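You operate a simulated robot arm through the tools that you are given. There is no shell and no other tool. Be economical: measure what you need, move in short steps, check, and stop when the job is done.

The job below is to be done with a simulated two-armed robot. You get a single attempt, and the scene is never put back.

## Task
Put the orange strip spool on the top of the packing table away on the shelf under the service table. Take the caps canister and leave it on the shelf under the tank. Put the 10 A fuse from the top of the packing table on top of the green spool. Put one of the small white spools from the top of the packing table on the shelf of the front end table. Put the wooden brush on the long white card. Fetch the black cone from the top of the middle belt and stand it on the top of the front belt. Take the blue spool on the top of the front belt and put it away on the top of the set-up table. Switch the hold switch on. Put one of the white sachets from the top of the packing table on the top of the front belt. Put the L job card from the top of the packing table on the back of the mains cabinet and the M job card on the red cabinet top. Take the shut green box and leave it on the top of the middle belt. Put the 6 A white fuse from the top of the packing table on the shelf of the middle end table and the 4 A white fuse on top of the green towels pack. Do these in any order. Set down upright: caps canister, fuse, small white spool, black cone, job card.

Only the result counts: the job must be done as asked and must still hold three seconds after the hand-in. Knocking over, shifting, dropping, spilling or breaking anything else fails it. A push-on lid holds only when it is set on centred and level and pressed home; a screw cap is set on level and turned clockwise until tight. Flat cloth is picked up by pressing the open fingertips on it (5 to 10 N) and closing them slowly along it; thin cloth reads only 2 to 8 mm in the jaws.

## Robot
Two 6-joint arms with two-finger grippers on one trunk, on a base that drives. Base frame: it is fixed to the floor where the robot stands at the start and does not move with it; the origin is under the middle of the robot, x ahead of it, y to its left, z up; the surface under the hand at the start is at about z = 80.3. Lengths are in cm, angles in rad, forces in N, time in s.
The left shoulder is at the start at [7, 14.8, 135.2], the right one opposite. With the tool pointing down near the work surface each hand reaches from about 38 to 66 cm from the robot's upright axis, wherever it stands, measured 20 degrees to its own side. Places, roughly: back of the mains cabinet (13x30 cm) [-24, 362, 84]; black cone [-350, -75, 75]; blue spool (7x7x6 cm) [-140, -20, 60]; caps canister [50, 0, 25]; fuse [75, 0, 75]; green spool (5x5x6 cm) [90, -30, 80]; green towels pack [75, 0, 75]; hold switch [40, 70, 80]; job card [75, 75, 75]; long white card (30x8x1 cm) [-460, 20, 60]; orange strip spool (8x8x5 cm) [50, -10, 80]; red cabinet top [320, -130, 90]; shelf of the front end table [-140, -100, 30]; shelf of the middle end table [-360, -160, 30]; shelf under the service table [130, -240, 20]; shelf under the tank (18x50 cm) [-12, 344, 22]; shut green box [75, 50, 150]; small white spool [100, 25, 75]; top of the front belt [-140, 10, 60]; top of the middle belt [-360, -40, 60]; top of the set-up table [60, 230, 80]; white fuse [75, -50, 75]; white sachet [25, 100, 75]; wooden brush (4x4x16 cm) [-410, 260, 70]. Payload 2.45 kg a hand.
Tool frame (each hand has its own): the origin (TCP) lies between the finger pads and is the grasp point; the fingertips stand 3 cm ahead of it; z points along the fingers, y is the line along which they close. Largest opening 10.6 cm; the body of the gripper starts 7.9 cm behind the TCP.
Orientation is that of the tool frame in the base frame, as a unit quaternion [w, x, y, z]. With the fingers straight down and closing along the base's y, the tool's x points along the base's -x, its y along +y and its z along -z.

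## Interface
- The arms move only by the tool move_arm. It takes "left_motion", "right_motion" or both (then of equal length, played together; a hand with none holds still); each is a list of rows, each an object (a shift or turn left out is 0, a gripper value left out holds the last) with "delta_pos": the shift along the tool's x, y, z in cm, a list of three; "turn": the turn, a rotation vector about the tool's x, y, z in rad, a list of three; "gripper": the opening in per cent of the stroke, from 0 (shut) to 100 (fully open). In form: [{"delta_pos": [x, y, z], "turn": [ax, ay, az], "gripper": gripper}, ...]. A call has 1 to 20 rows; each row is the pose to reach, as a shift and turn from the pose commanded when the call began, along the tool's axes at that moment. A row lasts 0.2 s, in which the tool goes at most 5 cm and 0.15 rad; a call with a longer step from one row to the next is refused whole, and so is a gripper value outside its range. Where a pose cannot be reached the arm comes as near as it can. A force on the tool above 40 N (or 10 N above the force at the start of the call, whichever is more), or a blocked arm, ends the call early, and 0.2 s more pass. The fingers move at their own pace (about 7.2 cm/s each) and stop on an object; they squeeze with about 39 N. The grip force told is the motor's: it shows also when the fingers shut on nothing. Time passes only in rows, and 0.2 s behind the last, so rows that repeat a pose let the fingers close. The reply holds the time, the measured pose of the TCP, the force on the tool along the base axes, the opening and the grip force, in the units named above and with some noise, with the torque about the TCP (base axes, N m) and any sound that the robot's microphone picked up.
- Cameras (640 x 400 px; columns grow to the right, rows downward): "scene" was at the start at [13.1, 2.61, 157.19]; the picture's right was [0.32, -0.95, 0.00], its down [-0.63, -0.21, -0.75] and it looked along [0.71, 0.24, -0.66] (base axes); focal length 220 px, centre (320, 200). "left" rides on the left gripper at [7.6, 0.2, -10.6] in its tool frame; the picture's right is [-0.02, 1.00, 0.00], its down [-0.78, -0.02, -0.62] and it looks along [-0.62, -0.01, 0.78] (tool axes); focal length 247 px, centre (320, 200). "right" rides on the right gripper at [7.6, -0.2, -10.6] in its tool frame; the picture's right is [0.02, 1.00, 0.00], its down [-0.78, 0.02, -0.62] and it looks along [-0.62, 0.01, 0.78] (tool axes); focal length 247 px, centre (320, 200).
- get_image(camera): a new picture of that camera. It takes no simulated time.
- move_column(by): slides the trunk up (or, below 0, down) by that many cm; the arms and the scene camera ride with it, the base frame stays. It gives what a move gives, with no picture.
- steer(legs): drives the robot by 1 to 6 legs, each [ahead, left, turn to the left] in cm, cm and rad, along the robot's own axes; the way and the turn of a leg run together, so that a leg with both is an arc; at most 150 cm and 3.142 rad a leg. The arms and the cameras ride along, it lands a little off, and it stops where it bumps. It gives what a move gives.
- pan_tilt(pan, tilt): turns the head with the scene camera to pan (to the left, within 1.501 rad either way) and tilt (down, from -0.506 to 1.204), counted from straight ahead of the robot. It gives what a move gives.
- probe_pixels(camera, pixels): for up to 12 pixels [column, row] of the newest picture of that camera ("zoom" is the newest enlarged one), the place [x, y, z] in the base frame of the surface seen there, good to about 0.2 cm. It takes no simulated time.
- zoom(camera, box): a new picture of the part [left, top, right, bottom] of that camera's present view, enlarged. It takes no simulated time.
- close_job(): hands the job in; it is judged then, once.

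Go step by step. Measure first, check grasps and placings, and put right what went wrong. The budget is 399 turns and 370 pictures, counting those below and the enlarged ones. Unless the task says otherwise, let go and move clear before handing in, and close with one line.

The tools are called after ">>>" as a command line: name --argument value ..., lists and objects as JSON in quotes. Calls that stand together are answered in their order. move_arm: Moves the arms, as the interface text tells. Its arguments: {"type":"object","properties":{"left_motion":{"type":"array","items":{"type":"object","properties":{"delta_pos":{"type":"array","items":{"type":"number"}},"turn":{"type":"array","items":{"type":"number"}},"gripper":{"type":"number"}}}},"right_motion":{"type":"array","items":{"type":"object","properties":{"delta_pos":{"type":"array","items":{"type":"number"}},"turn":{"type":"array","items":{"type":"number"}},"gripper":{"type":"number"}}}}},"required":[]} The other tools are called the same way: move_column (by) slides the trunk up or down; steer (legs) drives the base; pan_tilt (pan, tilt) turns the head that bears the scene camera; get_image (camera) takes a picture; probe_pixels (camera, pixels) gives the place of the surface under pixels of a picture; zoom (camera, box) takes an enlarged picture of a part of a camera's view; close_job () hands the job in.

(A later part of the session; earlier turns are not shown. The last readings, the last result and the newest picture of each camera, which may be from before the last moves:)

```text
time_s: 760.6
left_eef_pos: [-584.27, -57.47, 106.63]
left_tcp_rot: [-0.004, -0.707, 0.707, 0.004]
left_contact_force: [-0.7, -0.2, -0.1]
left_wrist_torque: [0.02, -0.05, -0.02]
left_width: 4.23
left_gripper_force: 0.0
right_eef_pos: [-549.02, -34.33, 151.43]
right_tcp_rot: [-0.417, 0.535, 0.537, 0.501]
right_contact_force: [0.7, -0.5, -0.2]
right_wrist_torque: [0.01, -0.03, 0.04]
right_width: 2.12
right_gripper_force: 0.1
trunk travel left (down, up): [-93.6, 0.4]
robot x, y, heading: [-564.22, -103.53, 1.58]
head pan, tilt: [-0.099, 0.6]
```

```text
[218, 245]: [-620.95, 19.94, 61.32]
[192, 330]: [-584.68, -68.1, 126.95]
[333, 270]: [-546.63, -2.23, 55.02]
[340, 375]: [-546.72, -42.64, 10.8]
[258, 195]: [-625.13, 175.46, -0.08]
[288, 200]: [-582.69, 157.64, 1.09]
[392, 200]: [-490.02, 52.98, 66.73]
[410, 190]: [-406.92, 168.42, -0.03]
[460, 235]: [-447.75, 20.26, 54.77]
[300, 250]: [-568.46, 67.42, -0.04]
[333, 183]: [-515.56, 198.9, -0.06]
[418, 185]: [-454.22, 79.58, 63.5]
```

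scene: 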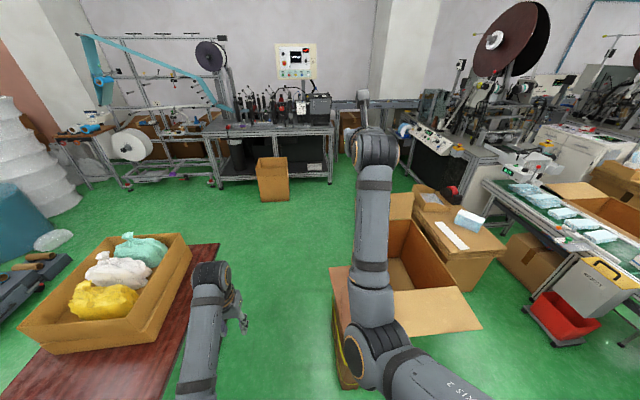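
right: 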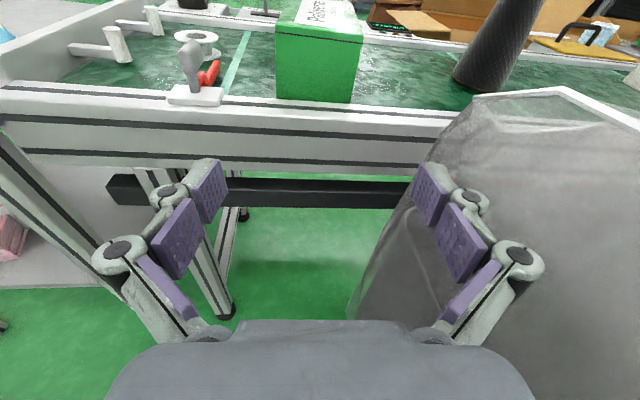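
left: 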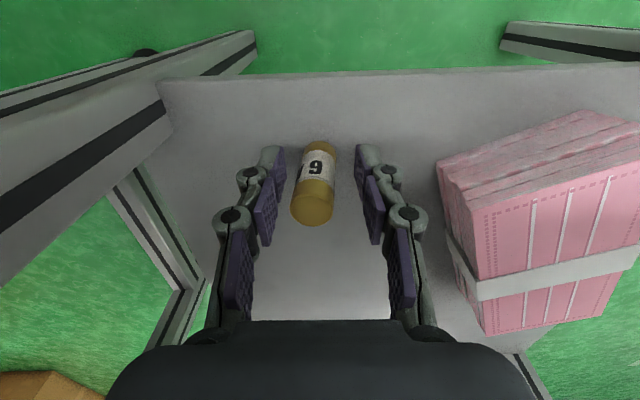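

Corridor centre x≈-584 is clear. I go through, then east to (-490,108).

>>> steer --legs '[[0, 20, -0.008], [105, 0, 0], [106, 0, 0], [0, -92, 0]]'

>>> pan_tilt --pan -0.4 --tilt 0.4

>>> get_image --camera "scene"

```text
time_s: 762.2
left_eef_pos: [-594.45, -57.6, 106.81]
left_tcp_rot: [0.004, 0.715, -0.699, -0.006]
left_contact_force: [0.0, 0.0, 0.1]
left_wrist_torque: [-0.04, 0.08, 0.04]
left_width: 4.22
left_gripper_force: 0.0
right_eef_pos: [-559.52, -33.81, 151.4]
right_tcp_rot: [-0.424, 0.53, 0.541, 0.497]
right_contact_force: [0.3, 0.3, 0.1]
right_wrist_torque: [0.02, 0.0, 0.07]
right_width: 2.09
right_gripper_force: 0.0
trunk travel left (down, up): [-93.6, 0.4]
robot x, y, heading: [-574.2, -103.42, 1.6]
head pan, tilt: [-0.099, 0.6]
stopped in leg 1: the robot was blocked; the commanded pose is now the measured one
```

```text
time_s: 763.0
left_eef_pos: [-594.68, -57.38, 106.71]
left_tcp_rot: [0.005, 0.714, -0.7, -0.005]
left_contact_force: [0.5, 0.1, -0.4]
left_wrist_torque: [0.02, 0.02, 0.02]
left_width: 4.23
left_gripper_force: 0.1
right_eef_pos: [-559.65, -33.56, 151.37]
right_tcp_rot: [-0.424, 0.53, 0.541, 0.496]
right_contact_force: [-0.6, 0.1, -0.2]
right_wrist_torque: [0.01, 0.0, 0.02]
right_width: 2.12
right_gripper_force: 0.1
trunk travel left (down, up): [-93.6, 0.4]
robot x, y, heading: [-574.06, -103.13, 1.597]
head pan, tilt: [-0.4, 0.4]
```

```text
129 pictures are left
```

scene: 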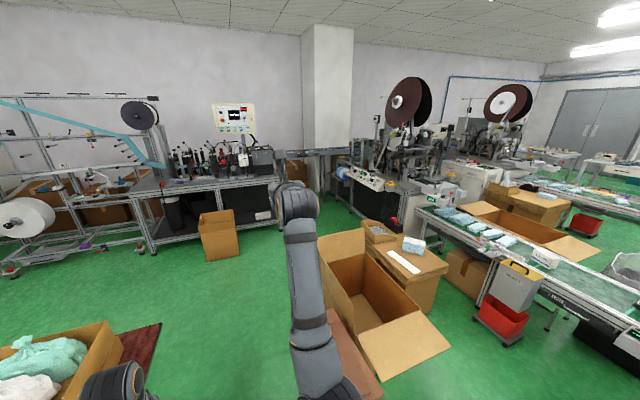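

The base's side meets the white table's corner leg. I go ahead 38 cm first, then shift left and continue.

>>> steer --legs '[[0, -1.5, -0.027], [38, 0, 0], [0, 9, 0], [80, 0, 0], [93, 0, 0]]'

>>> get_image --camera "scene"

```text
time_s: 774.8
left_eef_pos: [-599.18, 154.34, 106.69]
left_tcp_rot: [-0.004, -0.7, 0.714, 0.004]
left_contact_force: [0.0, 0.1, -0.2]
left_wrist_torque: [0.02, 0.02, -0.01]
left_width: 4.22
left_gripper_force: 0.2
right_eef_pos: [-563.35, 176.72, 151.47]
right_tcp_rot: [-0.414, 0.54, 0.531, 0.506]
right_contact_force: [0.3, -0.8, -0.8]
right_wrist_torque: [-0.03, -0.03, 0.02]
right_width: 2.12
right_gripper_force: 0.1
trunk travel left (down, up): [-93.6, 0.4]
robot x, y, heading: [-580.1, 107.69, 1.56]
head pan, tilt: [-0.4, 0.4]
```

```text
128 pictures are left
```

scene: 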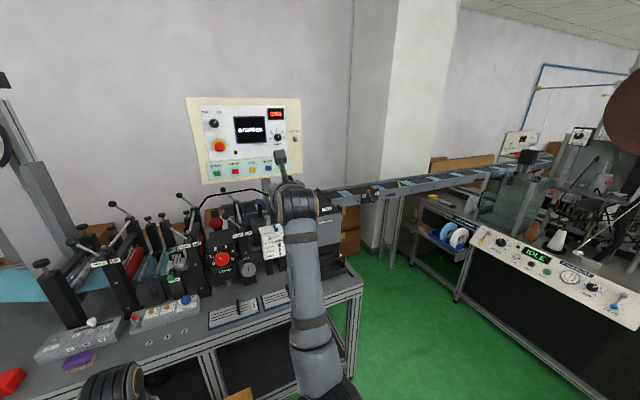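

Past the narrow part. I slide east 90 cm and look toward the brush.

>>> steer --legs '[[-3, -92, 0]]'

>>> pan_tilt --pan -0.45 --tilt 0.5

>>> get_image --camera "scene"

```text
time_s: 779.6
left_eef_pos: [-507.33, 150.07, 106.68]
left_tcp_rot: [-0.004, -0.699, 0.715, 0.004]
left_contact_force: [-1.0, 0.2, 0.2]
left_wrist_torque: [0.01, -0.03, 0.02]
left_width: 4.23
left_gripper_force: 0.1
right_eef_pos: [-471.48, 172.49, 151.42]
right_tcp_rot: [-0.411, 0.542, 0.53, 0.507]
right_contact_force: [-0.1, -0.3, 0.1]
right_wrist_torque: [-0.01, -0.01, -0.02]
right_width: 2.11
right_gripper_force: 0.1
trunk travel left (down, up): [-93.6, 0.4]
robot x, y, heading: [-488.36, 103.77, 1.552]
head pan, tilt: [-0.4, 0.4]
```

```text
time_s: 780.3
left_eef_pos: [-507.35, 150.19, 106.56]
left_tcp_rot: [-0.004, -0.7, 0.714, 0.004]
left_contact_force: [0.3, 0.1, 0.3]
left_wrist_torque: [0.01, 0.01, 0.0]
left_width: 4.24
left_gripper_force: 0.0
right_eef_pos: [-471.35, 172.53, 151.49]
right_tcp_rot: [-0.411, 0.542, 0.53, 0.506]
right_contact_force: [0.2, 0.2, 0.2]
right_wrist_torque: [0.02, -0.02, 0.01]
right_width: 2.12
right_gripper_force: 0.1
trunk travel left (down, up): [-93.6, 0.4]
robot x, y, heading: [-488.35, 103.66, 1.55]
head pan, tilt: [-0.45, 0.499]
```

```text
127 pictures are left
```

scene: 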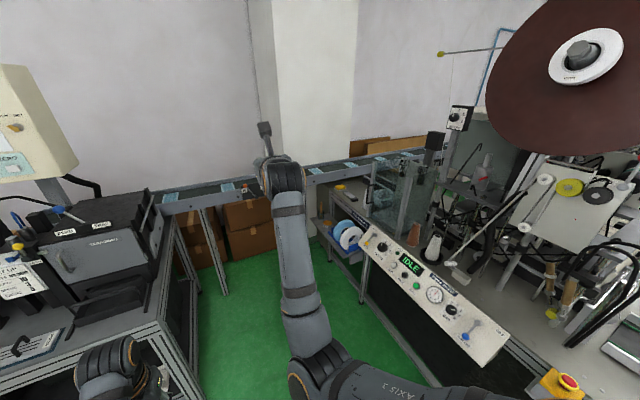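

>>> zoom --camera "scene" --box '[290, 160, 440, 290]'

>>> probe_pixels --camera "zoom" --pixels '[[175, 210], [180, 250], [260, 225], [160, 220], [190, 300], [250, 270], [320, 250], [150, 190], [240, 215], [225, 150], [480, 190], [200, 230]]'

```text
3.08 times, centred on (365, 225) of scene
```

zoom: 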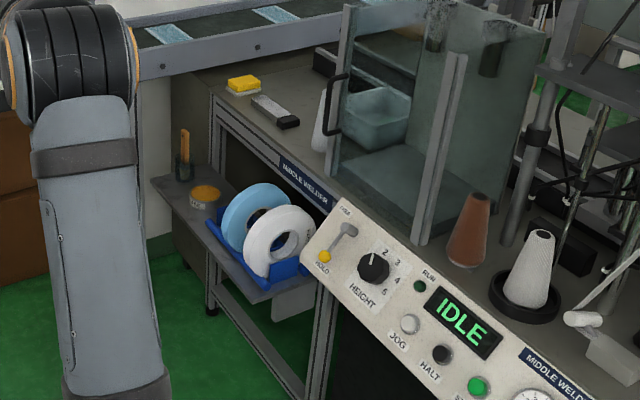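

```text
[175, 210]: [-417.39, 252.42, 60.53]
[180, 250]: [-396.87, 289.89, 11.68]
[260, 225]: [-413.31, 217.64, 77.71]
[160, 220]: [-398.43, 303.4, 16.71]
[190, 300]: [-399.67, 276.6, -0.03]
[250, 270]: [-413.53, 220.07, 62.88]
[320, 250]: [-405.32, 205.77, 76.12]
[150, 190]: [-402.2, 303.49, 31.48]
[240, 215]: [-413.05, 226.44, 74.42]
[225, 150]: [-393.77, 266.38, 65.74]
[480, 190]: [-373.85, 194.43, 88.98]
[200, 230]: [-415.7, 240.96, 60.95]
```

>>> zoom --camera "scene" --box '[320, 190, 370, 235]'

>>> probe_pixels --camera "zoom" --pixels '[[190, 165], [190, 200], [185, 230], [205, 250], [175, 245], [260, 260], [265, 300], [190, 265], [150, 270], [200, 340]]'

```text
8.89 times, centred on (345, 212) of scene
```

zoom: 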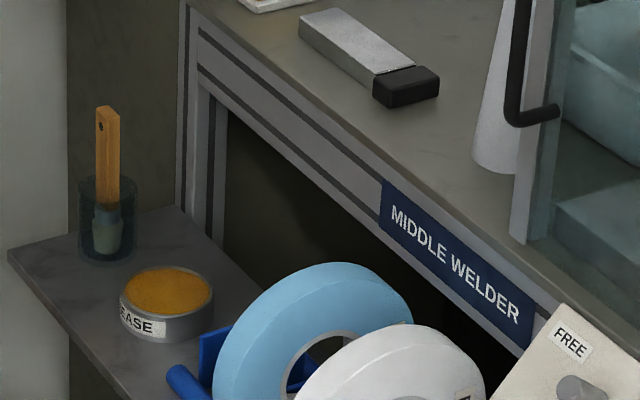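

```text
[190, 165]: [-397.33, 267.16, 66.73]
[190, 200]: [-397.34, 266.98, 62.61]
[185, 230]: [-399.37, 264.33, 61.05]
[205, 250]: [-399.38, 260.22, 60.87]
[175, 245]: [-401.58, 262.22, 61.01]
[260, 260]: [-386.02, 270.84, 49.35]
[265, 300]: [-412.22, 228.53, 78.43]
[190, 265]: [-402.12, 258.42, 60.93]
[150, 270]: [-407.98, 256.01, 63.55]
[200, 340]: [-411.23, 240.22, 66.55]
```

>>> probe_pixels --camera "zoom" --pixels '[[107, 115], [107, 140], [108, 165], [108, 190], [105, 220], [108, 245], [85, 220], [130, 220], [108, 258], [60, 260], [165, 285], [20, 255]]'

```text
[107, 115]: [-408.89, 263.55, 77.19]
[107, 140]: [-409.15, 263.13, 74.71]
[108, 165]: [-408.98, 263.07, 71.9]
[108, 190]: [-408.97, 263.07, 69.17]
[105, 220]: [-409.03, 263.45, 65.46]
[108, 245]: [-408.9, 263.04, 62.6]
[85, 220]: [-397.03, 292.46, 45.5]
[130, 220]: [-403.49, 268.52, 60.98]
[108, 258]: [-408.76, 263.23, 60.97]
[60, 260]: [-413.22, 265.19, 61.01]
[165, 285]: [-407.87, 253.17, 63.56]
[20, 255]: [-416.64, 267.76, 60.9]
```

The brush stands upright in a glass jar at (-409,263), handle exposed z 70–78. I will grip it with the right hand horizontal so it can later be laid flat by pitching down. First I roll that hand back to normal.

>>> move_arm --right_motion '[{"turn": [0, 0, -0.149]}, {"turn": [0, 0, -0.298]}, {"turn": [0, 0, -0.447]}, {"turn": [0, 0, -0.596]}, {"turn": [0, 0, -0.745]}, {"turn": [0, 0, -0.894]}, {"turn": [0, 0, -1.043]}, {"turn": [0, 0, -1.192]}, {"turn": [0, 0, -1.341]}, {"turn": [0, 0, -1.49]}, {"turn": [0, 0, -1.57]}]'

>>> move_arm --right_motion '[{"turn": [0, 0, -0.149]}, {"turn": [0, 0, -0.298]}, {"turn": [0, 0, -0.447]}, {"turn": [0, 0, -0.596]}, {"turn": [0, 0, -0.745]}, {"turn": [0, 0, -0.894]}, {"turn": [0, 0, -1.043]}, {"turn": [0, 0, -1.192]}, {"turn": [0, 0, -1.341]}, {"turn": [0, 0, -1.49]}, {"turn": [0, 0, -1.57]}]'

>>> get_image --camera "right"

```text
time_s: 782.7
left_eef_pos: [-507.3, 150.14, 106.64]
left_tcp_rot: [-0.004, -0.699, 0.715, 0.005]
left_contact_force: [-0.2, 0.6, 0.1]
left_wrist_torque: [0.01, -0.03, 0.02]
left_width: 4.24
left_gripper_force: 0.1
right_eef_pos: [-471.33, 172.43, 151.35]
right_tcp_rot: [0.068, 0.007, 0.758, 0.648]
right_contact_force: [0.6, 0.1, 0.4]
right_wrist_torque: [0.01, 0.03, 0.03]
right_width: 2.12
right_gripper_force: 0.1
trunk travel left (down, up): [-93.6, 0.4]
robot x, y, heading: [-488.5, 103.54, 1.549]
head pan, tilt: [-0.45, 0.499]
```

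```text
time_s: 785.1
left_eef_pos: [-507.36, 150.0, 106.6]
left_tcp_rot: [-0.004, -0.699, 0.715, 0.003]
left_contact_force: [-0.3, 0.2, -0.3]
left_wrist_torque: [-0.02, 0.03, -0.01]
left_width: 4.24
left_gripper_force: 0.1
right_eef_pos: [-471.43, 172.51, 151.34]
right_tcp_rot: [0.506, -0.531, 0.542, 0.41]
right_contact_force: [-0.4, 0.0, 0.2]
right_wrist_torque: [-0.01, -0.01, -0.03]
right_width: 2.12
right_gripper_force: 0.1
trunk travel left (down, up): [-93.6, 0.4]
robot x, y, heading: [-488.5, 103.45, 1.553]
head pan, tilt: [-0.45, 0.499]
```

```text
124 pictures are left
```

right: 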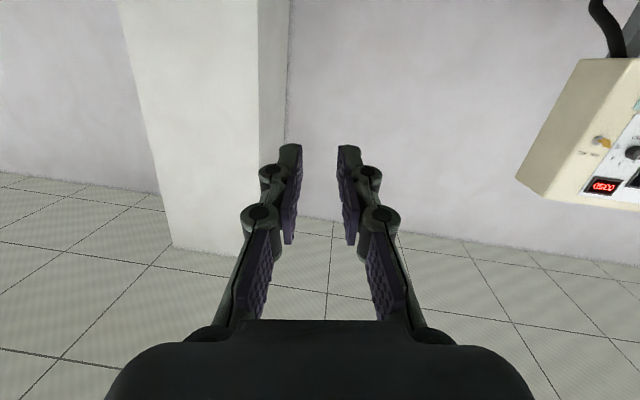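

Now the hand is normal again (camera below). I level it, turn to heading 1.1, lower the column and approach.

>>> move_arm --right_motion '[{"turn": [0, -0.08, 0.05], "gripper": 50}, {"turn": [0, -0.15, 0.093], "gripper": 50}, {"turn": [0, -0.15, 0.093], "gripper": 50}]'

>>> steer --legs '[[0, 0, -0.453]]'

>>> move_column --by -38

>>> move_column --by -38

```text
time_s: 785.9
left_eef_pos: [-507.34, 150.12, 106.63]
left_tcp_rot: [-0.004, -0.699, 0.715, 0.004]
left_contact_force: [-0.8, 1.3, 0.7]
left_wrist_torque: [0.02, -0.04, 0.0]
left_width: 4.22
left_gripper_force: 0.0
right_eef_pos: [-470.87, 172.51, 152.2]
right_tcp_rot: [0.535, -0.468, 0.522, 0.471]
right_contact_force: [1.0, 0.1, 0.4]
right_wrist_torque: [0.01, 0.01, 0.02]
right_width: 5.3
right_gripper_force: 0.1
trunk travel left (down, up): [-93.6, 0.4]
robot x, y, heading: [-488.47, 103.8, 1.555]
head pan, tilt: [-0.45, 0.499]
```

```text
time_s: 787.6
left_eef_pos: [-485.03, 153.7, 106.63]
left_tcp_rot: [-0.003, -0.519, 0.855, 0.004]
left_contact_force: [-0.2, -0.1, 0.6]
left_wrist_torque: [0.04, 0.0, -0.03]
left_width: 4.23
left_gripper_force: 0.0
right_eef_pos: [-442.32, 157.71, 151.65]
right_tcp_rot: [0.625, -0.34, 0.617, 0.335]
right_contact_force: [-0.7, 0.5, 0.1]
right_wrist_torque: [-0.03, 0.01, 0.0]
right_width: 5.27
right_gripper_force: 0.1
trunk travel left (down, up): [-93.6, 0.4]
robot x, y, heading: [-488.69, 103.52, 1.092]
head pan, tilt: [-0.45, 0.499]
```

```text
time_s: 791.3
left_eef_pos: [-484.9, 153.6, 68.64]
left_tcp_rot: [-0.003, -0.519, 0.855, 0.006]
left_contact_force: [0.2, 0.2, -0.8]
left_wrist_torque: [-0.01, 0.02, 0.01]
left_width: 4.25
left_gripper_force: 0.1
right_eef_pos: [-442.03, 157.72, 113.56]
right_tcp_rot: [0.626, -0.341, 0.617, 0.334]
right_contact_force: [-0.4, -0.2, 0.0]
right_wrist_torque: [0.03, -0.02, 0.0]
right_width: 5.28
right_gripper_force: 0.0
trunk travel left (down, up): [-55.6, 38.4]
robot x, y, heading: [-488.4, 103.52, 1.096]
head pan, tilt: [-0.45, 0.499]
```

```text
time_s: 795.0
left_eef_pos: [-484.88, 153.73, 30.61]
left_tcp_rot: [-0.004, -0.52, 0.854, 0.005]
left_contact_force: [0.1, 0.4, -0.6]
left_wrist_torque: [0.04, 0.0, -0.02]
left_width: 4.27
left_gripper_force: 0.0
right_eef_pos: [-442.13, 157.59, 75.73]
right_tcp_rot: [0.626, -0.341, 0.617, 0.334]
right_contact_force: [-0.3, -0.1, 0.0]
right_wrist_torque: [0.01, -0.03, 0.02]
right_width: 5.31
right_gripper_force: 0.1
trunk travel left (down, up): [-17.6, 76.4]
robot x, y, heading: [-488.3, 103.58, 1.098]
head pan, tilt: [-0.45, 0.499]
```

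Hand level and pointing (.545,.839). I approach first to a point 25 cm short and look.

>>> steer --legs '[[79.7, 25.2, 0]]'

>>> get_image --camera "right"

>>> pan_tilt --pan -0.2 --tilt 0.5

>>> get_image --camera "scene"

```text
time_s: 799.4
left_eef_pos: [-471.96, 235.66, 30.61]
left_tcp_rot: [-0.003, -0.521, 0.853, 0.005]
left_contact_force: [-0.6, 1.0, 0.5]
left_wrist_torque: [0.0, -0.02, -0.03]
left_width: 4.26
left_gripper_force: 0.1
right_eef_pos: [-429.08, 240.0, 75.71]
right_tcp_rot: [0.625, -0.342, 0.616, 0.335]
right_contact_force: [-0.2, -0.5, 0.1]
right_wrist_torque: [-0.01, 0.04, 0.03]
right_width: 5.29
right_gripper_force: 0.0
trunk travel left (down, up): [-17.6, 76.4]
robot x, y, heading: [-475.02, 185.26, 1.102]
head pan, tilt: [-0.45, 0.499]
```

```text
123 pictures are left
```

right: 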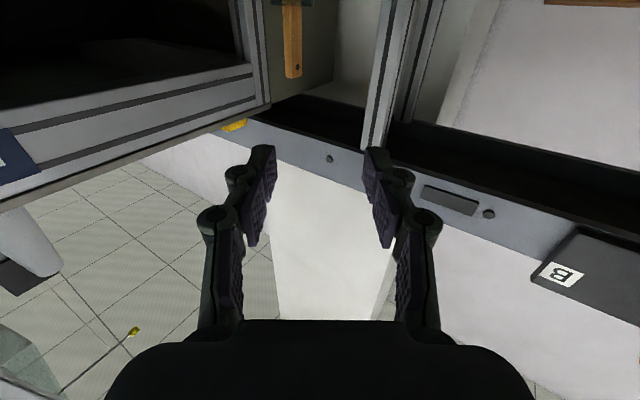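

```text
time_s: 800.1
left_eef_pos: [-471.89, 235.81, 30.7]
left_tcp_rot: [-0.003, -0.521, 0.853, 0.007]
left_contact_force: [0.4, -0.1, 0.1]
left_wrist_torque: [0.02, -0.03, 0.02]
left_width: 4.23
left_gripper_force: 0.1
right_eef_pos: [-428.98, 239.9, 75.62]
right_tcp_rot: [0.625, -0.342, 0.616, 0.336]
right_contact_force: [0.1, -0.3, -1.1]
right_wrist_torque: [-0.01, 0.0, 0.03]
right_width: 5.27
right_gripper_force: 0.0
trunk travel left (down, up): [-17.6, 76.4]
robot x, y, heading: [-475.13, 185.48, 1.1]
head pan, tilt: [-0.201, 0.499]
```

```text
122 pictures are left
```

scene: 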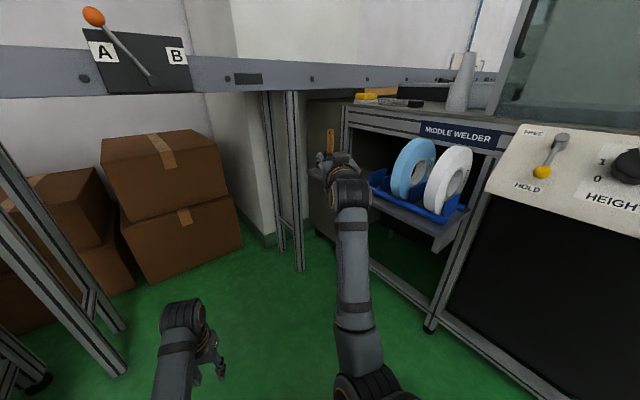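

>>> probe_pixels --camera "right" --pixels '[[292, 30], [285, 40], [299, 40], [292, 72], [280, 10], [305, 10]]'

>>> zoom --camera "scene" --box '[300, 120, 380, 200]'

>>> zoom --camera "right" --box '[240, 0, 360, 90]'

```text
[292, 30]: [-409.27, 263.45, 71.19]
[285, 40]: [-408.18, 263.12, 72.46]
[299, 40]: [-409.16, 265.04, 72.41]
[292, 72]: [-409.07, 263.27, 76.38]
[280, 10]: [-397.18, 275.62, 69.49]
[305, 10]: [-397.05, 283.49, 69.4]
```

```text
5.00 times, centred on (340, 160) of scene
```

zoom: 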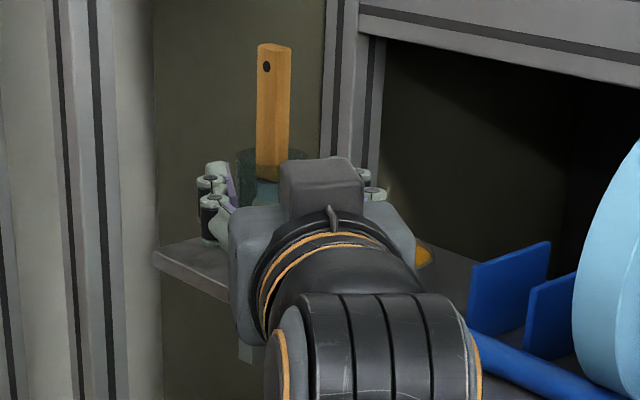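

```text
4.44 times, centred on (300, 45) of right
```

zoom: 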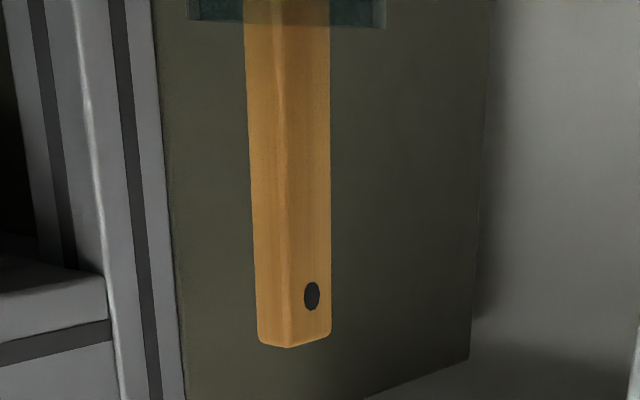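

The handle is about 1.3 × 2.2 cm at (-408.6,264.2), jar rim z 68.2. I line up sideways 3.9 cm and advance 19 cm.

>>> steer --legs '[[-0.4, -3.9, 0], [18.9, -2.05, 0]]'

>>> get_image --camera "right"

>>> zoom --camera "scene" --box '[300, 80, 440, 200]'

```text
time_s: 802.2
left_eef_pos: [-458.23, 249.65, 30.69]
left_tcp_rot: [-0.003, -0.52, 0.854, 0.005]
left_contact_force: [0.4, -0.2, -0.6]
left_wrist_torque: [-0.01, 0.0, 0.03]
left_width: 4.22
left_gripper_force: 0.1
right_eef_pos: [-415.37, 253.78, 75.65]
right_tcp_rot: [0.625, -0.342, 0.616, 0.335]
right_contact_force: [0.1, 0.4, 0.8]
right_wrist_torque: [-0.01, 0.01, -0.03]
right_width: 5.3
right_gripper_force: 0.0
trunk travel left (down, up): [-17.6, 76.4]
robot x, y, heading: [-461.21, 199.69, 1.112]
head pan, tilt: [-0.201, 0.499]
```

```text
119 pictures are left
```

right: 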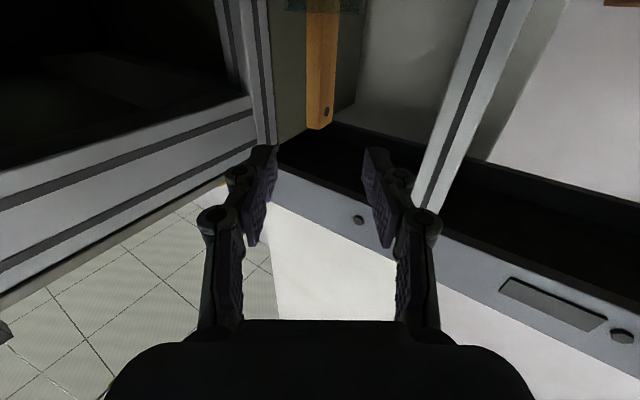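

```text
3.33 times, centred on (370, 140) of scene
```

zoom: 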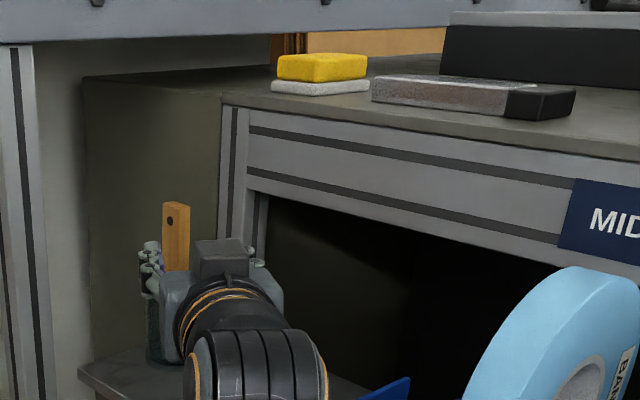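

Aligned (handle col 322). I check the clearance of the machine frame next to the jar.

>>> probe_pixels --camera "right" --pixels '[[262, 100], [270, 130], [255, 60], [310, 60], [334, 60], [320, 125], [300, 15], [350, 20], [430, 170]]'

```text
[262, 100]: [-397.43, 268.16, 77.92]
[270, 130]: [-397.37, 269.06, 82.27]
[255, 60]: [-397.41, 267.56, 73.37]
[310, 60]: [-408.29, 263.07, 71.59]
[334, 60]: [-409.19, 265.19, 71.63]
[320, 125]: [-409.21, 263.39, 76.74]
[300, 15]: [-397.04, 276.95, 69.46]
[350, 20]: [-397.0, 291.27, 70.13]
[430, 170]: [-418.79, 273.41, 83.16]
```

Clear. I advance 12.2 cm.

>>> steer --legs '[[12.1, -1.3, 0]]'

>>> get_image --camera "right"

>>> zoom --camera "scene" --box '[300, 60, 440, 180]'

```text
time_s: 803.4
left_eef_pos: [-451.58, 259.84, 30.71]
left_tcp_rot: [-0.003, -0.521, 0.853, 0.005]
left_contact_force: [0.6, 0.1, -0.3]
left_wrist_torque: [0.06, -0.01, -0.02]
left_width: 4.22
left_gripper_force: 0.1
right_eef_pos: [-408.68, 264.13, 75.58]
right_tcp_rot: [0.625, -0.343, 0.616, 0.336]
right_contact_force: [-0.4, 0.9, -0.1]
right_wrist_torque: [-0.03, -0.01, 0.02]
right_width: 5.29
right_gripper_force: 0.1
trunk travel left (down, up): [-17.6, 76.4]
robot x, y, heading: [-454.51, 209.46, 1.108]
head pan, tilt: [-0.201, 0.499]
```

```text
117 pictures are left
```

right: 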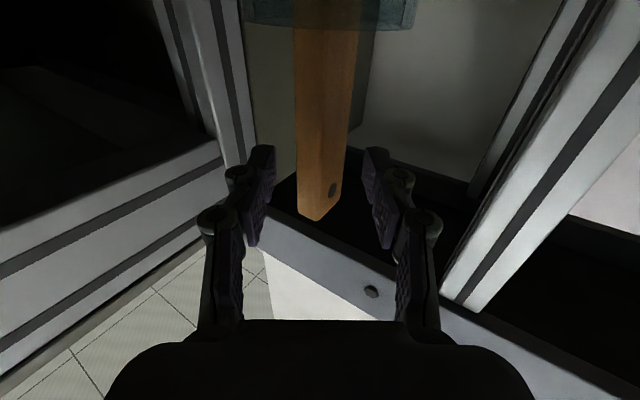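

```text
3.33 times, centred on (370, 120) of scene
```

zoom: 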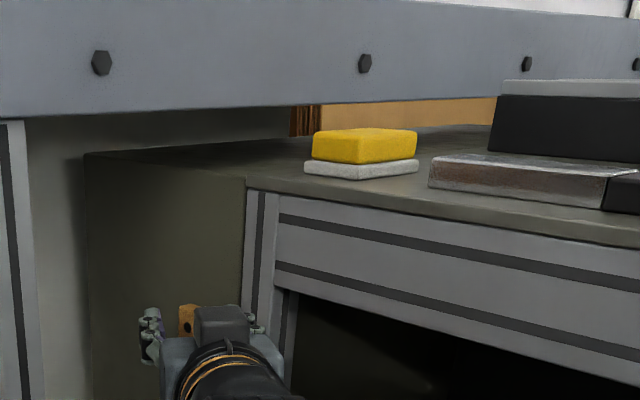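

The handle is between the pads (cols 295–358). I close slowly.

>>> move_arm --right_motion '[{"gripper": 40}, {"gripper": 32}, {"gripper": 26}, {"gripper": 20}, {"gripper": 15}, {"gripper": 10}, {"gripper": 8}, {"gripper": 8}]'

>>> get_image --camera "right"

```text
time_s: 805.2
left_eef_pos: [-451.52, 259.94, 30.52]
left_tcp_rot: [-0.004, -0.521, 0.853, 0.005]
left_contact_force: [-0.5, 1.5, 0.1]
left_wrist_torque: [0.02, 0.03, 0.01]
left_width: 4.26
left_gripper_force: 0.0
right_eef_pos: [-408.7, 264.05, 75.62]
right_tcp_rot: [0.626, -0.342, 0.616, 0.334]
right_contact_force: [0.0, 0.0, 0.1]
right_wrist_torque: [-0.04, -0.04, -0.02]
right_width: 1.33
right_gripper_force: 38.9
trunk travel left (down, up): [-17.6, 76.4]
robot x, y, heading: [-454.62, 209.96, 1.102]
head pan, tilt: [-0.201, 0.499]
```

```text
115 pictures are left
```

right: 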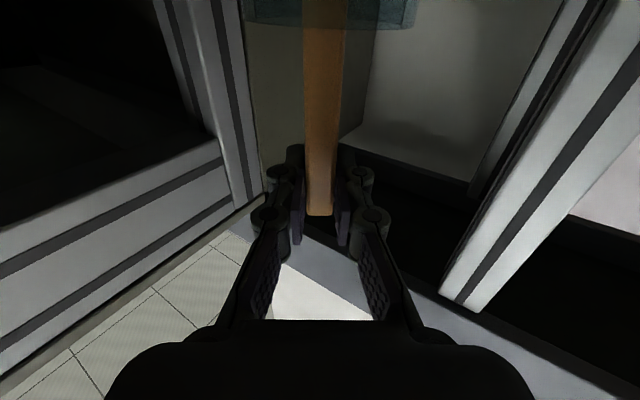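

Gripped (1.33 cm), jar unmoved. I lift 12 cm straight up.

>>> move_column --by 6

>>> move_column --by 6

>>> get_image --camera "right"

>>> get_image --camera "scene"

```text
time_s: 806.2
left_eef_pos: [-451.5, 259.91, 36.57]
left_tcp_rot: [-0.003, -0.522, 0.853, 0.005]
left_contact_force: [0.4, -0.7, 0.5]
left_wrist_torque: [0.0, -0.02, -0.02]
left_width: 4.23
left_gripper_force: 0.0
right_eef_pos: [-408.66, 264.15, 81.67]
right_tcp_rot: [0.626, -0.342, 0.616, 0.334]
right_contact_force: [-0.1, -0.5, -0.8]
right_wrist_torque: [0.02, 0.0, 0.01]
right_width: 1.34
right_gripper_force: 38.8
trunk travel left (down, up): [-23.6, 70.4]
robot x, y, heading: [-454.81, 209.81, 1.105]
head pan, tilt: [-0.201, 0.499]
```

```text
time_s: 807.2
left_eef_pos: [-451.62, 259.87, 42.63]
left_tcp_rot: [-0.003, -0.521, 0.853, 0.005]
left_contact_force: [0.7, 0.0, -0.2]
left_wrist_torque: [-0.01, 0.0, -0.04]
left_width: 4.2
left_gripper_force: 0.0
right_eef_pos: [-408.65, 264.04, 87.58]
right_tcp_rot: [0.626, -0.342, 0.616, 0.334]
right_contact_force: [0.3, -0.1, -0.8]
right_wrist_torque: [0.01, 0.0, 0.01]
right_width: 1.33
right_gripper_force: 38.4
trunk travel left (down, up): [-29.6, 64.4]
robot x, y, heading: [-454.78, 209.54, 1.099]
head pan, tilt: [-0.201, 0.499]
```

```text
114 pictures are left
```

right: 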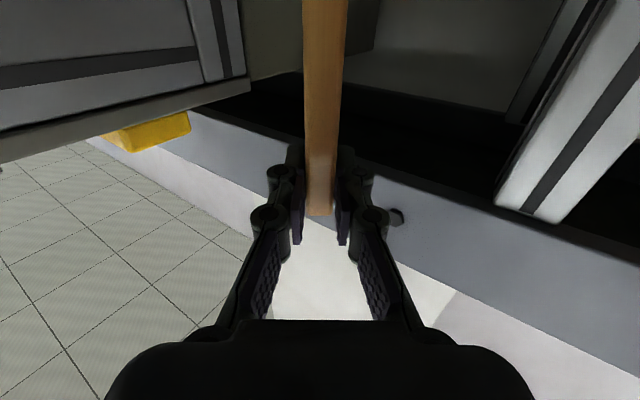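

```text
113 pictures are left
```

scene: 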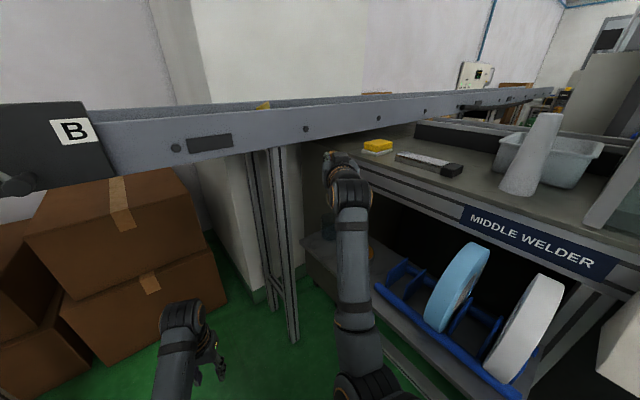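

The brush is up. I back away along the hand's axis and check jar and brush.

>>> steer --legs '[[-30, 3.2, 0]]'

>>> get_image --camera "scene"

>>> get_image --camera "right"

```text
time_s: 809.3
left_eef_pos: [-467.84, 234.5, 42.67]
left_tcp_rot: [-0.004, -0.521, 0.854, 0.005]
left_contact_force: [-0.2, -0.6, -0.5]
left_wrist_torque: [0.04, 0.02, -0.02]
left_width: 4.23
left_gripper_force: 0.0
right_eef_pos: [-424.99, 238.64, 87.62]
right_tcp_rot: [0.626, -0.342, 0.616, 0.335]
right_contact_force: [0.5, 0.8, -0.5]
right_wrist_torque: [-0.02, -0.01, 0.0]
right_width: 1.33
right_gripper_force: 38.6
trunk travel left (down, up): [-29.6, 64.4]
robot x, y, heading: [-471.05, 184.35, 1.104]
head pan, tilt: [-0.201, 0.499]
```

```text
112 pictures are left
```

scene: 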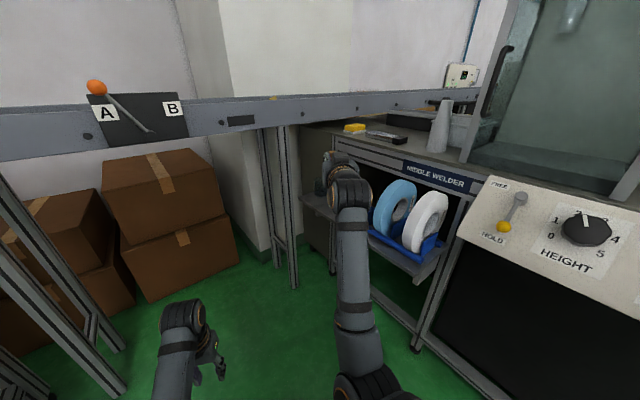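

```text
111 pictures are left
```

right: 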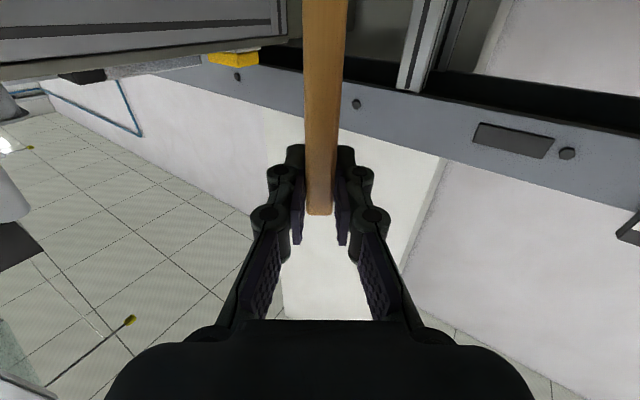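

Brush secure and the jar stands. I raise the column and retrace my route south.

>>> move_column --by 38

>>> steer --legs '[[-79, -18.6, 0], [0, 0, 0.46], [0, 91, 0]]'

```text
time_s: 813.0
left_eef_pos: [-467.91, 234.54, 80.65]
left_tcp_rot: [-0.004, -0.521, 0.854, 0.005]
left_contact_force: [0.2, -0.5, -0.1]
left_wrist_torque: [0.01, 0.0, -0.01]
left_width: 4.23
left_gripper_force: 0.1
right_eef_pos: [-424.91, 238.66, 125.66]
right_tcp_rot: [0.626, -0.341, 0.616, 0.334]
right_contact_force: [0.1, -0.2, -1.0]
right_wrist_torque: [0.0, 0.01, 0.05]
right_width: 1.34
right_gripper_force: 39.2
trunk travel left (down, up): [-67.6, 26.4]
robot x, y, heading: [-470.91, 184.41, 1.1]
head pan, tilt: [-0.201, 0.499]
```

```text
time_s: 823.0
left_eef_pos: [-600.26, 152.69, 80.76]
left_tcp_rot: [-0.004, -0.699, 0.715, 0.005]
left_contact_force: [0.0, -0.7, -0.2]
left_wrist_torque: [-0.01, -0.01, 0.02]
left_width: 4.25
left_gripper_force: 0.1
right_eef_pos: [-563.45, 175.31, 125.62]
right_tcp_rot: [0.535, -0.472, 0.523, 0.467]
right_contact_force: [1.1, -0.8, -0.8]
right_wrist_torque: [-0.03, 0.03, -0.02]
right_width: 1.34
right_gripper_force: 38.2
trunk travel left (down, up): [-67.6, 26.4]
robot x, y, heading: [-581.17, 106.11, 1.556]
head pan, tilt: [-0.201, 0.499]
```

>>> steer --legs '[[-92, 0, 0.014], [-80, 0, 0], [0, -8, 0], [-37, 0, 0], [0, -66, 0], [0, -60, 0]]'

>>> pan_tilt --pan -0.1 --tilt 0.6

>>> get_image --camera "scene"

```text
time_s: 834.5
left_eef_pos: [-593.66, -55.78, 80.64]
left_tcp_rot: [-0.005, -0.705, 0.71, 0.004]
left_contact_force: [-0.4, -0.4, 0.4]
left_wrist_torque: [0.01, 0.02, 0.0]
left_width: 4.25
left_gripper_force: 0.1
right_eef_pos: [-557.21, -32.8, 125.65]
right_tcp_rot: [0.532, -0.475, 0.52, 0.47]
right_contact_force: [-0.3, -1.6, -1.1]
right_wrist_torque: [-0.01, 0.02, 0.01]
right_width: 1.33
right_gripper_force: 39.4
trunk travel left (down, up): [-67.6, 26.4]
robot x, y, heading: [-574.08, -102.28, 1.573]
head pan, tilt: [-0.201, 0.499]
stopped in leg 5: the robot was blocked; the commanded pose is now the measured one
```

```text
time_s: 835.2
left_eef_pos: [-593.8, -55.8, 80.62]
left_tcp_rot: [-0.003, -0.705, 0.709, 0.004]
left_contact_force: [0.7, 0.6, 0.4]
left_wrist_torque: [0.02, -0.05, 0.01]
left_width: 4.25
left_gripper_force: 0.1
right_eef_pos: [-557.31, -32.89, 125.55]
right_tcp_rot: [0.531, -0.475, 0.52, 0.471]
right_contact_force: [0.4, -0.2, -0.4]
right_wrist_torque: [0.0, 0.0, 0.01]
right_width: 1.34
right_gripper_force: 39.3
trunk travel left (down, up): [-67.6, 26.4]
robot x, y, heading: [-573.5, -102.0, 1.57]
head pan, tilt: [-0.099, 0.6]
```

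```text
110 pictures are left
```

scene: 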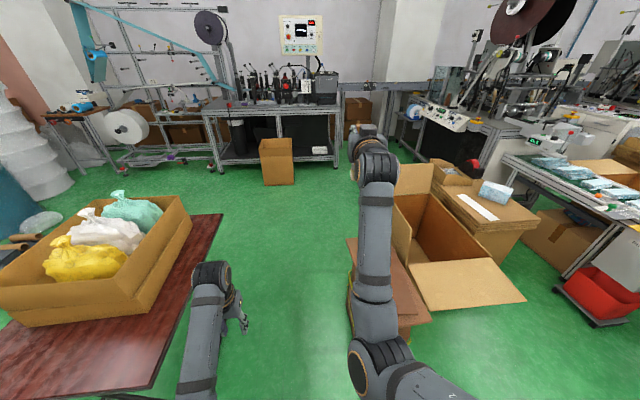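

>>> steer --legs '[[1, -10, 0], [0, -60, 0], [0, -58, 0]]'

>>> get_image --camera "scene"

```text
time_s: 842.2
left_eef_pos: [-466.22, -54.83, 80.56]
left_tcp_rot: [-0.004, -0.706, 0.708, 0.004]
left_contact_force: [-0.2, -0.8, -0.2]
left_wrist_torque: [-0.05, 0.04, 0.0]
left_width: 4.24
left_gripper_force: 0.0
right_eef_pos: [-429.98, -31.54, 125.62]
right_tcp_rot: [0.53, -0.476, 0.519, 0.472]
right_contact_force: [-0.1, -0.3, -0.9]
right_wrist_torque: [0.05, 0.03, 0.01]
right_width: 1.34
right_gripper_force: 39.1
trunk travel left (down, up): [-67.6, 26.4]
robot x, y, heading: [-446.6, -100.95, 1.575]
head pan, tilt: [-0.099, 0.6]
```

```text
109 pictures are left
```

scene: 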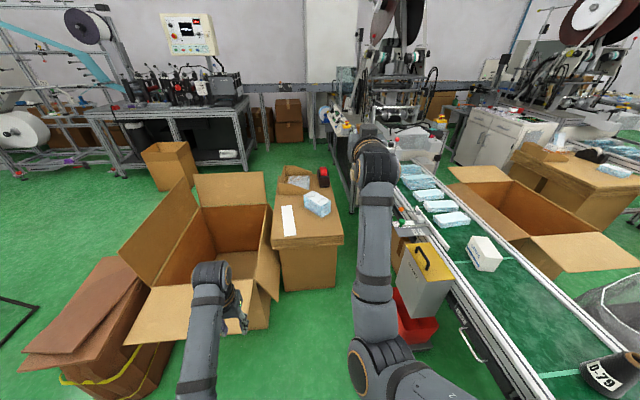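

The card is at (290,220) ahead. I now pitch the right hand down in steps while lowering, so the brush becomes horizontal.

>>> move_arm --right_motion '[{"delta_pos": [3, 0, 0], "turn": [0, 0.14, 0]}, {"delta_pos": [6, 0, 0], "turn": [0, 0.28, 0]}, {"delta_pos": [9, 0, 0], "turn": [0, 0.42, 0]}, {"delta_pos": [12, 0, 0], "turn": [0, 0.56, 0]}, {"delta_pos": [15, 0, -1], "turn": [0, 0.7, 0]}]'

>>> move_arm --right_motion '[{"delta_pos": [2, 0, 2], "turn": [0, 0.14, 0]}, {"delta_pos": [4, 0, 4], "turn": [0, 0.28, 0]}, {"delta_pos": [6, 0, 5], "turn": [0, 0.42, 0]}, {"delta_pos": [8, 0, 6], "turn": [0, 0.56, 0]}, {"delta_pos": [9, 0, 7], "turn": [0, 0.7, 0]}]'

>>> get_image --camera "scene"

>>> get_image --camera "right"

```text
time_s: 843.4
left_eef_pos: [-466.3, -54.75, 80.65]
left_tcp_rot: [-0.005, -0.705, 0.709, 0.005]
left_contact_force: [-0.2, -0.4, -0.3]
left_wrist_torque: [0.01, 0.01, -0.02]
left_width: 4.25
left_gripper_force: 0.0
right_eef_pos: [-429.78, -32.47, 110.49]
right_tcp_rot: [0.32, -0.609, 0.671, 0.278]
right_contact_force: [-0.3, 0.0, -0.9]
right_wrist_torque: [0.03, -0.01, -0.01]
right_width: 1.32
right_gripper_force: 38.9
trunk travel left (down, up): [-67.6, 26.4]
robot x, y, heading: [-446.5, -100.97, 1.576]
head pan, tilt: [-0.099, 0.6]
```

```text
time_s: 844.6
left_eef_pos: [-466.34, -54.74, 80.6]
left_tcp_rot: [-0.004, -0.706, 0.708, 0.004]
left_contact_force: [0.0, 0.5, -0.6]
left_wrist_torque: [0.03, -0.03, 0.04]
left_width: 4.25
left_gripper_force: 0.0
right_eef_pos: [-429.7, -32.75, 99.12]
right_tcp_rot: [0.071, -0.667, 0.74, 0.053]
right_contact_force: [0.1, 0.2, 0.1]
right_wrist_torque: [0.04, -0.03, -0.03]
right_width: 1.37
right_gripper_force: 39.0
trunk travel left (down, up): [-67.6, 26.4]
robot x, y, heading: [-446.47, -100.79, 1.575]
head pan, tilt: [-0.099, 0.6]
```

```text
108 pictures are left
```

scene: 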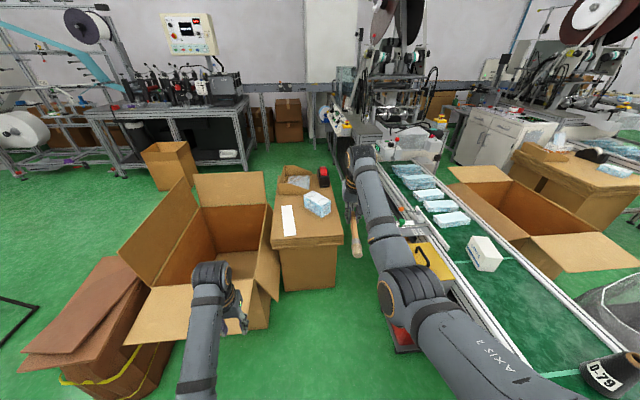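

```text
107 pictures are left
```

right: 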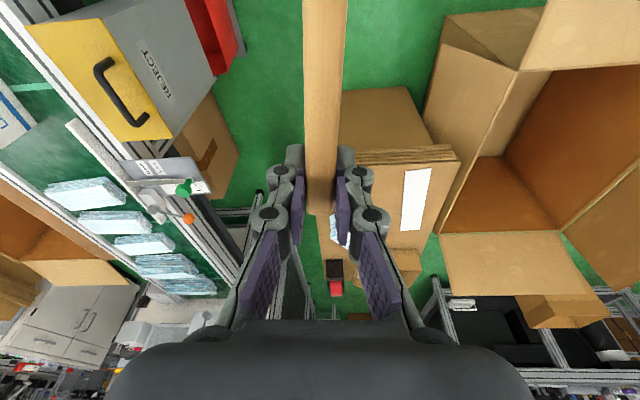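

The brush is nearly horizontal now. I finish the pitch and probe the card's corners.

>>> move_arm --right_motion '[{"turn": [0, 0.09, 0]}, {"turn": [0, 0.175, 0]}]'

>>> zoom --camera "scene" --box '[260, 160, 360, 260]'

>>> probe_pixels --camera "zoom" --pixels '[[165, 192], [207, 188], [175, 302], [220, 298], [190, 245], [310, 200], [240, 230], [130, 320], [330, 310], [230, 150], [345, 105], [250, 300]]'

```text
time_s: 845.2
left_eef_pos: [-466.3, -54.63, 80.58]
left_tcp_rot: [-0.004, -0.706, 0.708, 0.003]
left_contact_force: [0.3, -0.1, 1.5]
left_wrist_torque: [0.02, -0.02, -0.01]
left_width: 4.24
left_gripper_force: 0.0
right_eef_pos: [-429.68, -32.79, 99.25]
right_tcp_rot: [0.006, -0.669, 0.743, -0.006]
right_contact_force: [-0.5, -0.6, -0.5]
right_wrist_torque: [0.02, -0.02, 0.01]
right_width: 1.35
right_gripper_force: 39.2
trunk travel left (down, up): [-67.6, 26.4]
robot x, y, heading: [-446.56, -101.03, 1.575]
head pan, tilt: [-0.099, 0.6]
```

```text
4.00 times, centred on (310, 210) of scene
```

zoom: 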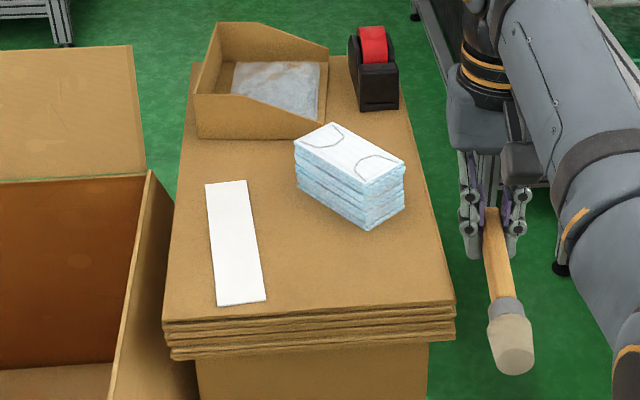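

```text
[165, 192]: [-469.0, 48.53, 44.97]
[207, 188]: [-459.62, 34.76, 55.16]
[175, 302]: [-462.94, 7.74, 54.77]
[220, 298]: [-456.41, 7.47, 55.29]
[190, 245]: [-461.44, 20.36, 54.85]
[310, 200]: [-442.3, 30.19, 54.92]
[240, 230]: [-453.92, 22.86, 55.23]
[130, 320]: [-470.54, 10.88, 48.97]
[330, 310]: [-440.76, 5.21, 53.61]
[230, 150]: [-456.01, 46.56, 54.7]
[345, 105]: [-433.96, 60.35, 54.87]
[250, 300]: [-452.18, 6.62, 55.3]
```

Card centre ≈(-455.3,21.5), axis (-.125,.99). My left hand would foul the open carton, so I back off and bring the left arm up horizontal out of the way.

>>> steer --legs '[[-35, 0, 0]]'

>>> move_arm --left_motion '[{"delta_pos": [-1.5, 0, 0], "turn": [0, -0.14, 0]}, {"delta_pos": [-3, 0, 0], "turn": [0, -0.28, 0]}, {"delta_pos": [-4.5, 0, 0], "turn": [0, -0.42, 0]}, {"delta_pos": [-6, 0, 0], "turn": [0, -0.56, 0]}, {"delta_pos": [-7.5, 0, 0], "turn": [0, -0.7, 0]}, {"delta_pos": [-9, 0, 0], "turn": [0, -0.84, 0]}, {"delta_pos": [-10.5, 0, 0], "turn": [0, -0.98, 0]}, {"delta_pos": [-12, 0, 0], "turn": [0, -1.12, 0]}, {"delta_pos": [-13.5, 0, 0], "turn": [0, -1.26, 0]}, {"delta_pos": [-15, 0, 0], "turn": [0, -1.4, 0]}]'

>>> move_arm --left_motion '[{"delta_pos": [-4, 0, 0]}, {"delta_pos": [-8, 0, 0]}, {"delta_pos": [-12, 0, 0]}, {"delta_pos": [-16, 0, 0]}, {"delta_pos": [-20, 0, 0]}]'

>>> get_image --camera "scene"

```text
time_s: 847.5
left_eef_pos: [-466.19, -89.85, 80.74]
left_tcp_rot: [0.004, 0.707, -0.707, -0.004]
left_contact_force: [0.5, -0.2, 0.8]
left_wrist_torque: [-0.01, 0.0, 0.03]
left_width: 4.24
left_gripper_force: 0.0
right_eef_pos: [-429.71, -67.62, 99.2]
right_tcp_rot: [0.007, -0.67, 0.742, -0.005]
right_contact_force: [0.9, -1.5, 0.4]
right_wrist_torque: [0.04, 0.02, 0.03]
right_width: 1.34
right_gripper_force: 38.8
trunk travel left (down, up): [-67.6, 26.4]
robot x, y, heading: [-446.62, -135.87, 1.57]
head pan, tilt: [-0.099, 0.6]
```

```text
time_s: 849.7
left_eef_pos: [-466.27, -74.72, 80.7]
left_tcp_rot: [0.453, -0.538, 0.543, 0.459]
left_contact_force: [-0.1, 1.2, 0.1]
left_wrist_torque: [0.02, 0.02, -0.01]
left_width: 4.23
left_gripper_force: 0.0
right_eef_pos: [-429.7, -67.84, 99.23]
right_tcp_rot: [0.006, -0.67, 0.742, -0.004]
right_contact_force: [-0.5, 0.1, -0.8]
right_wrist_torque: [0.0, -0.01, 0.01]
right_width: 1.33
right_gripper_force: 39.0
trunk travel left (down, up): [-67.6, 26.4]
robot x, y, heading: [-446.4, -135.77, 1.568]
head pan, tilt: [-0.099, 0.6]
```

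```text
time_s: 850.9
left_eef_pos: [-465.85, -71.31, 100.3]
left_tcp_rot: [0.453, -0.538, 0.544, 0.458]
left_contact_force: [0.0, 0.6, -0.1]
left_wrist_torque: [-0.02, -0.01, 0.0]
left_width: 4.23
left_gripper_force: 0.1
right_eef_pos: [-429.82, -67.7, 99.27]
right_tcp_rot: [0.006, -0.67, 0.742, -0.005]
right_contact_force: [0.1, -0.4, -0.5]
right_wrist_torque: [0.06, 0.02, 0.02]
right_width: 1.34
right_gripper_force: 38.7
trunk travel left (down, up): [-67.6, 26.4]
robot x, y, heading: [-446.8, -135.86, 1.578]
head pan, tilt: [-0.099, 0.6]
```

```text
105 pictures are left
```

scene: 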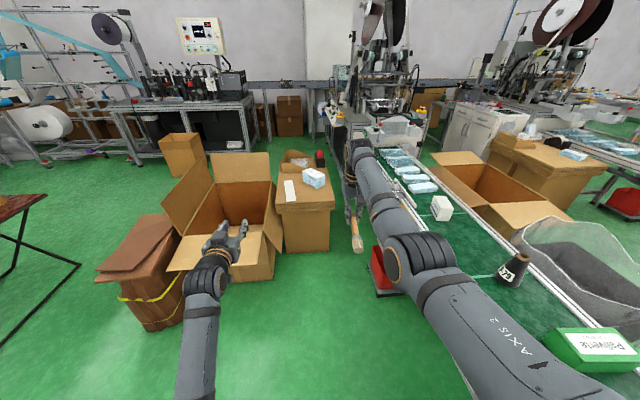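

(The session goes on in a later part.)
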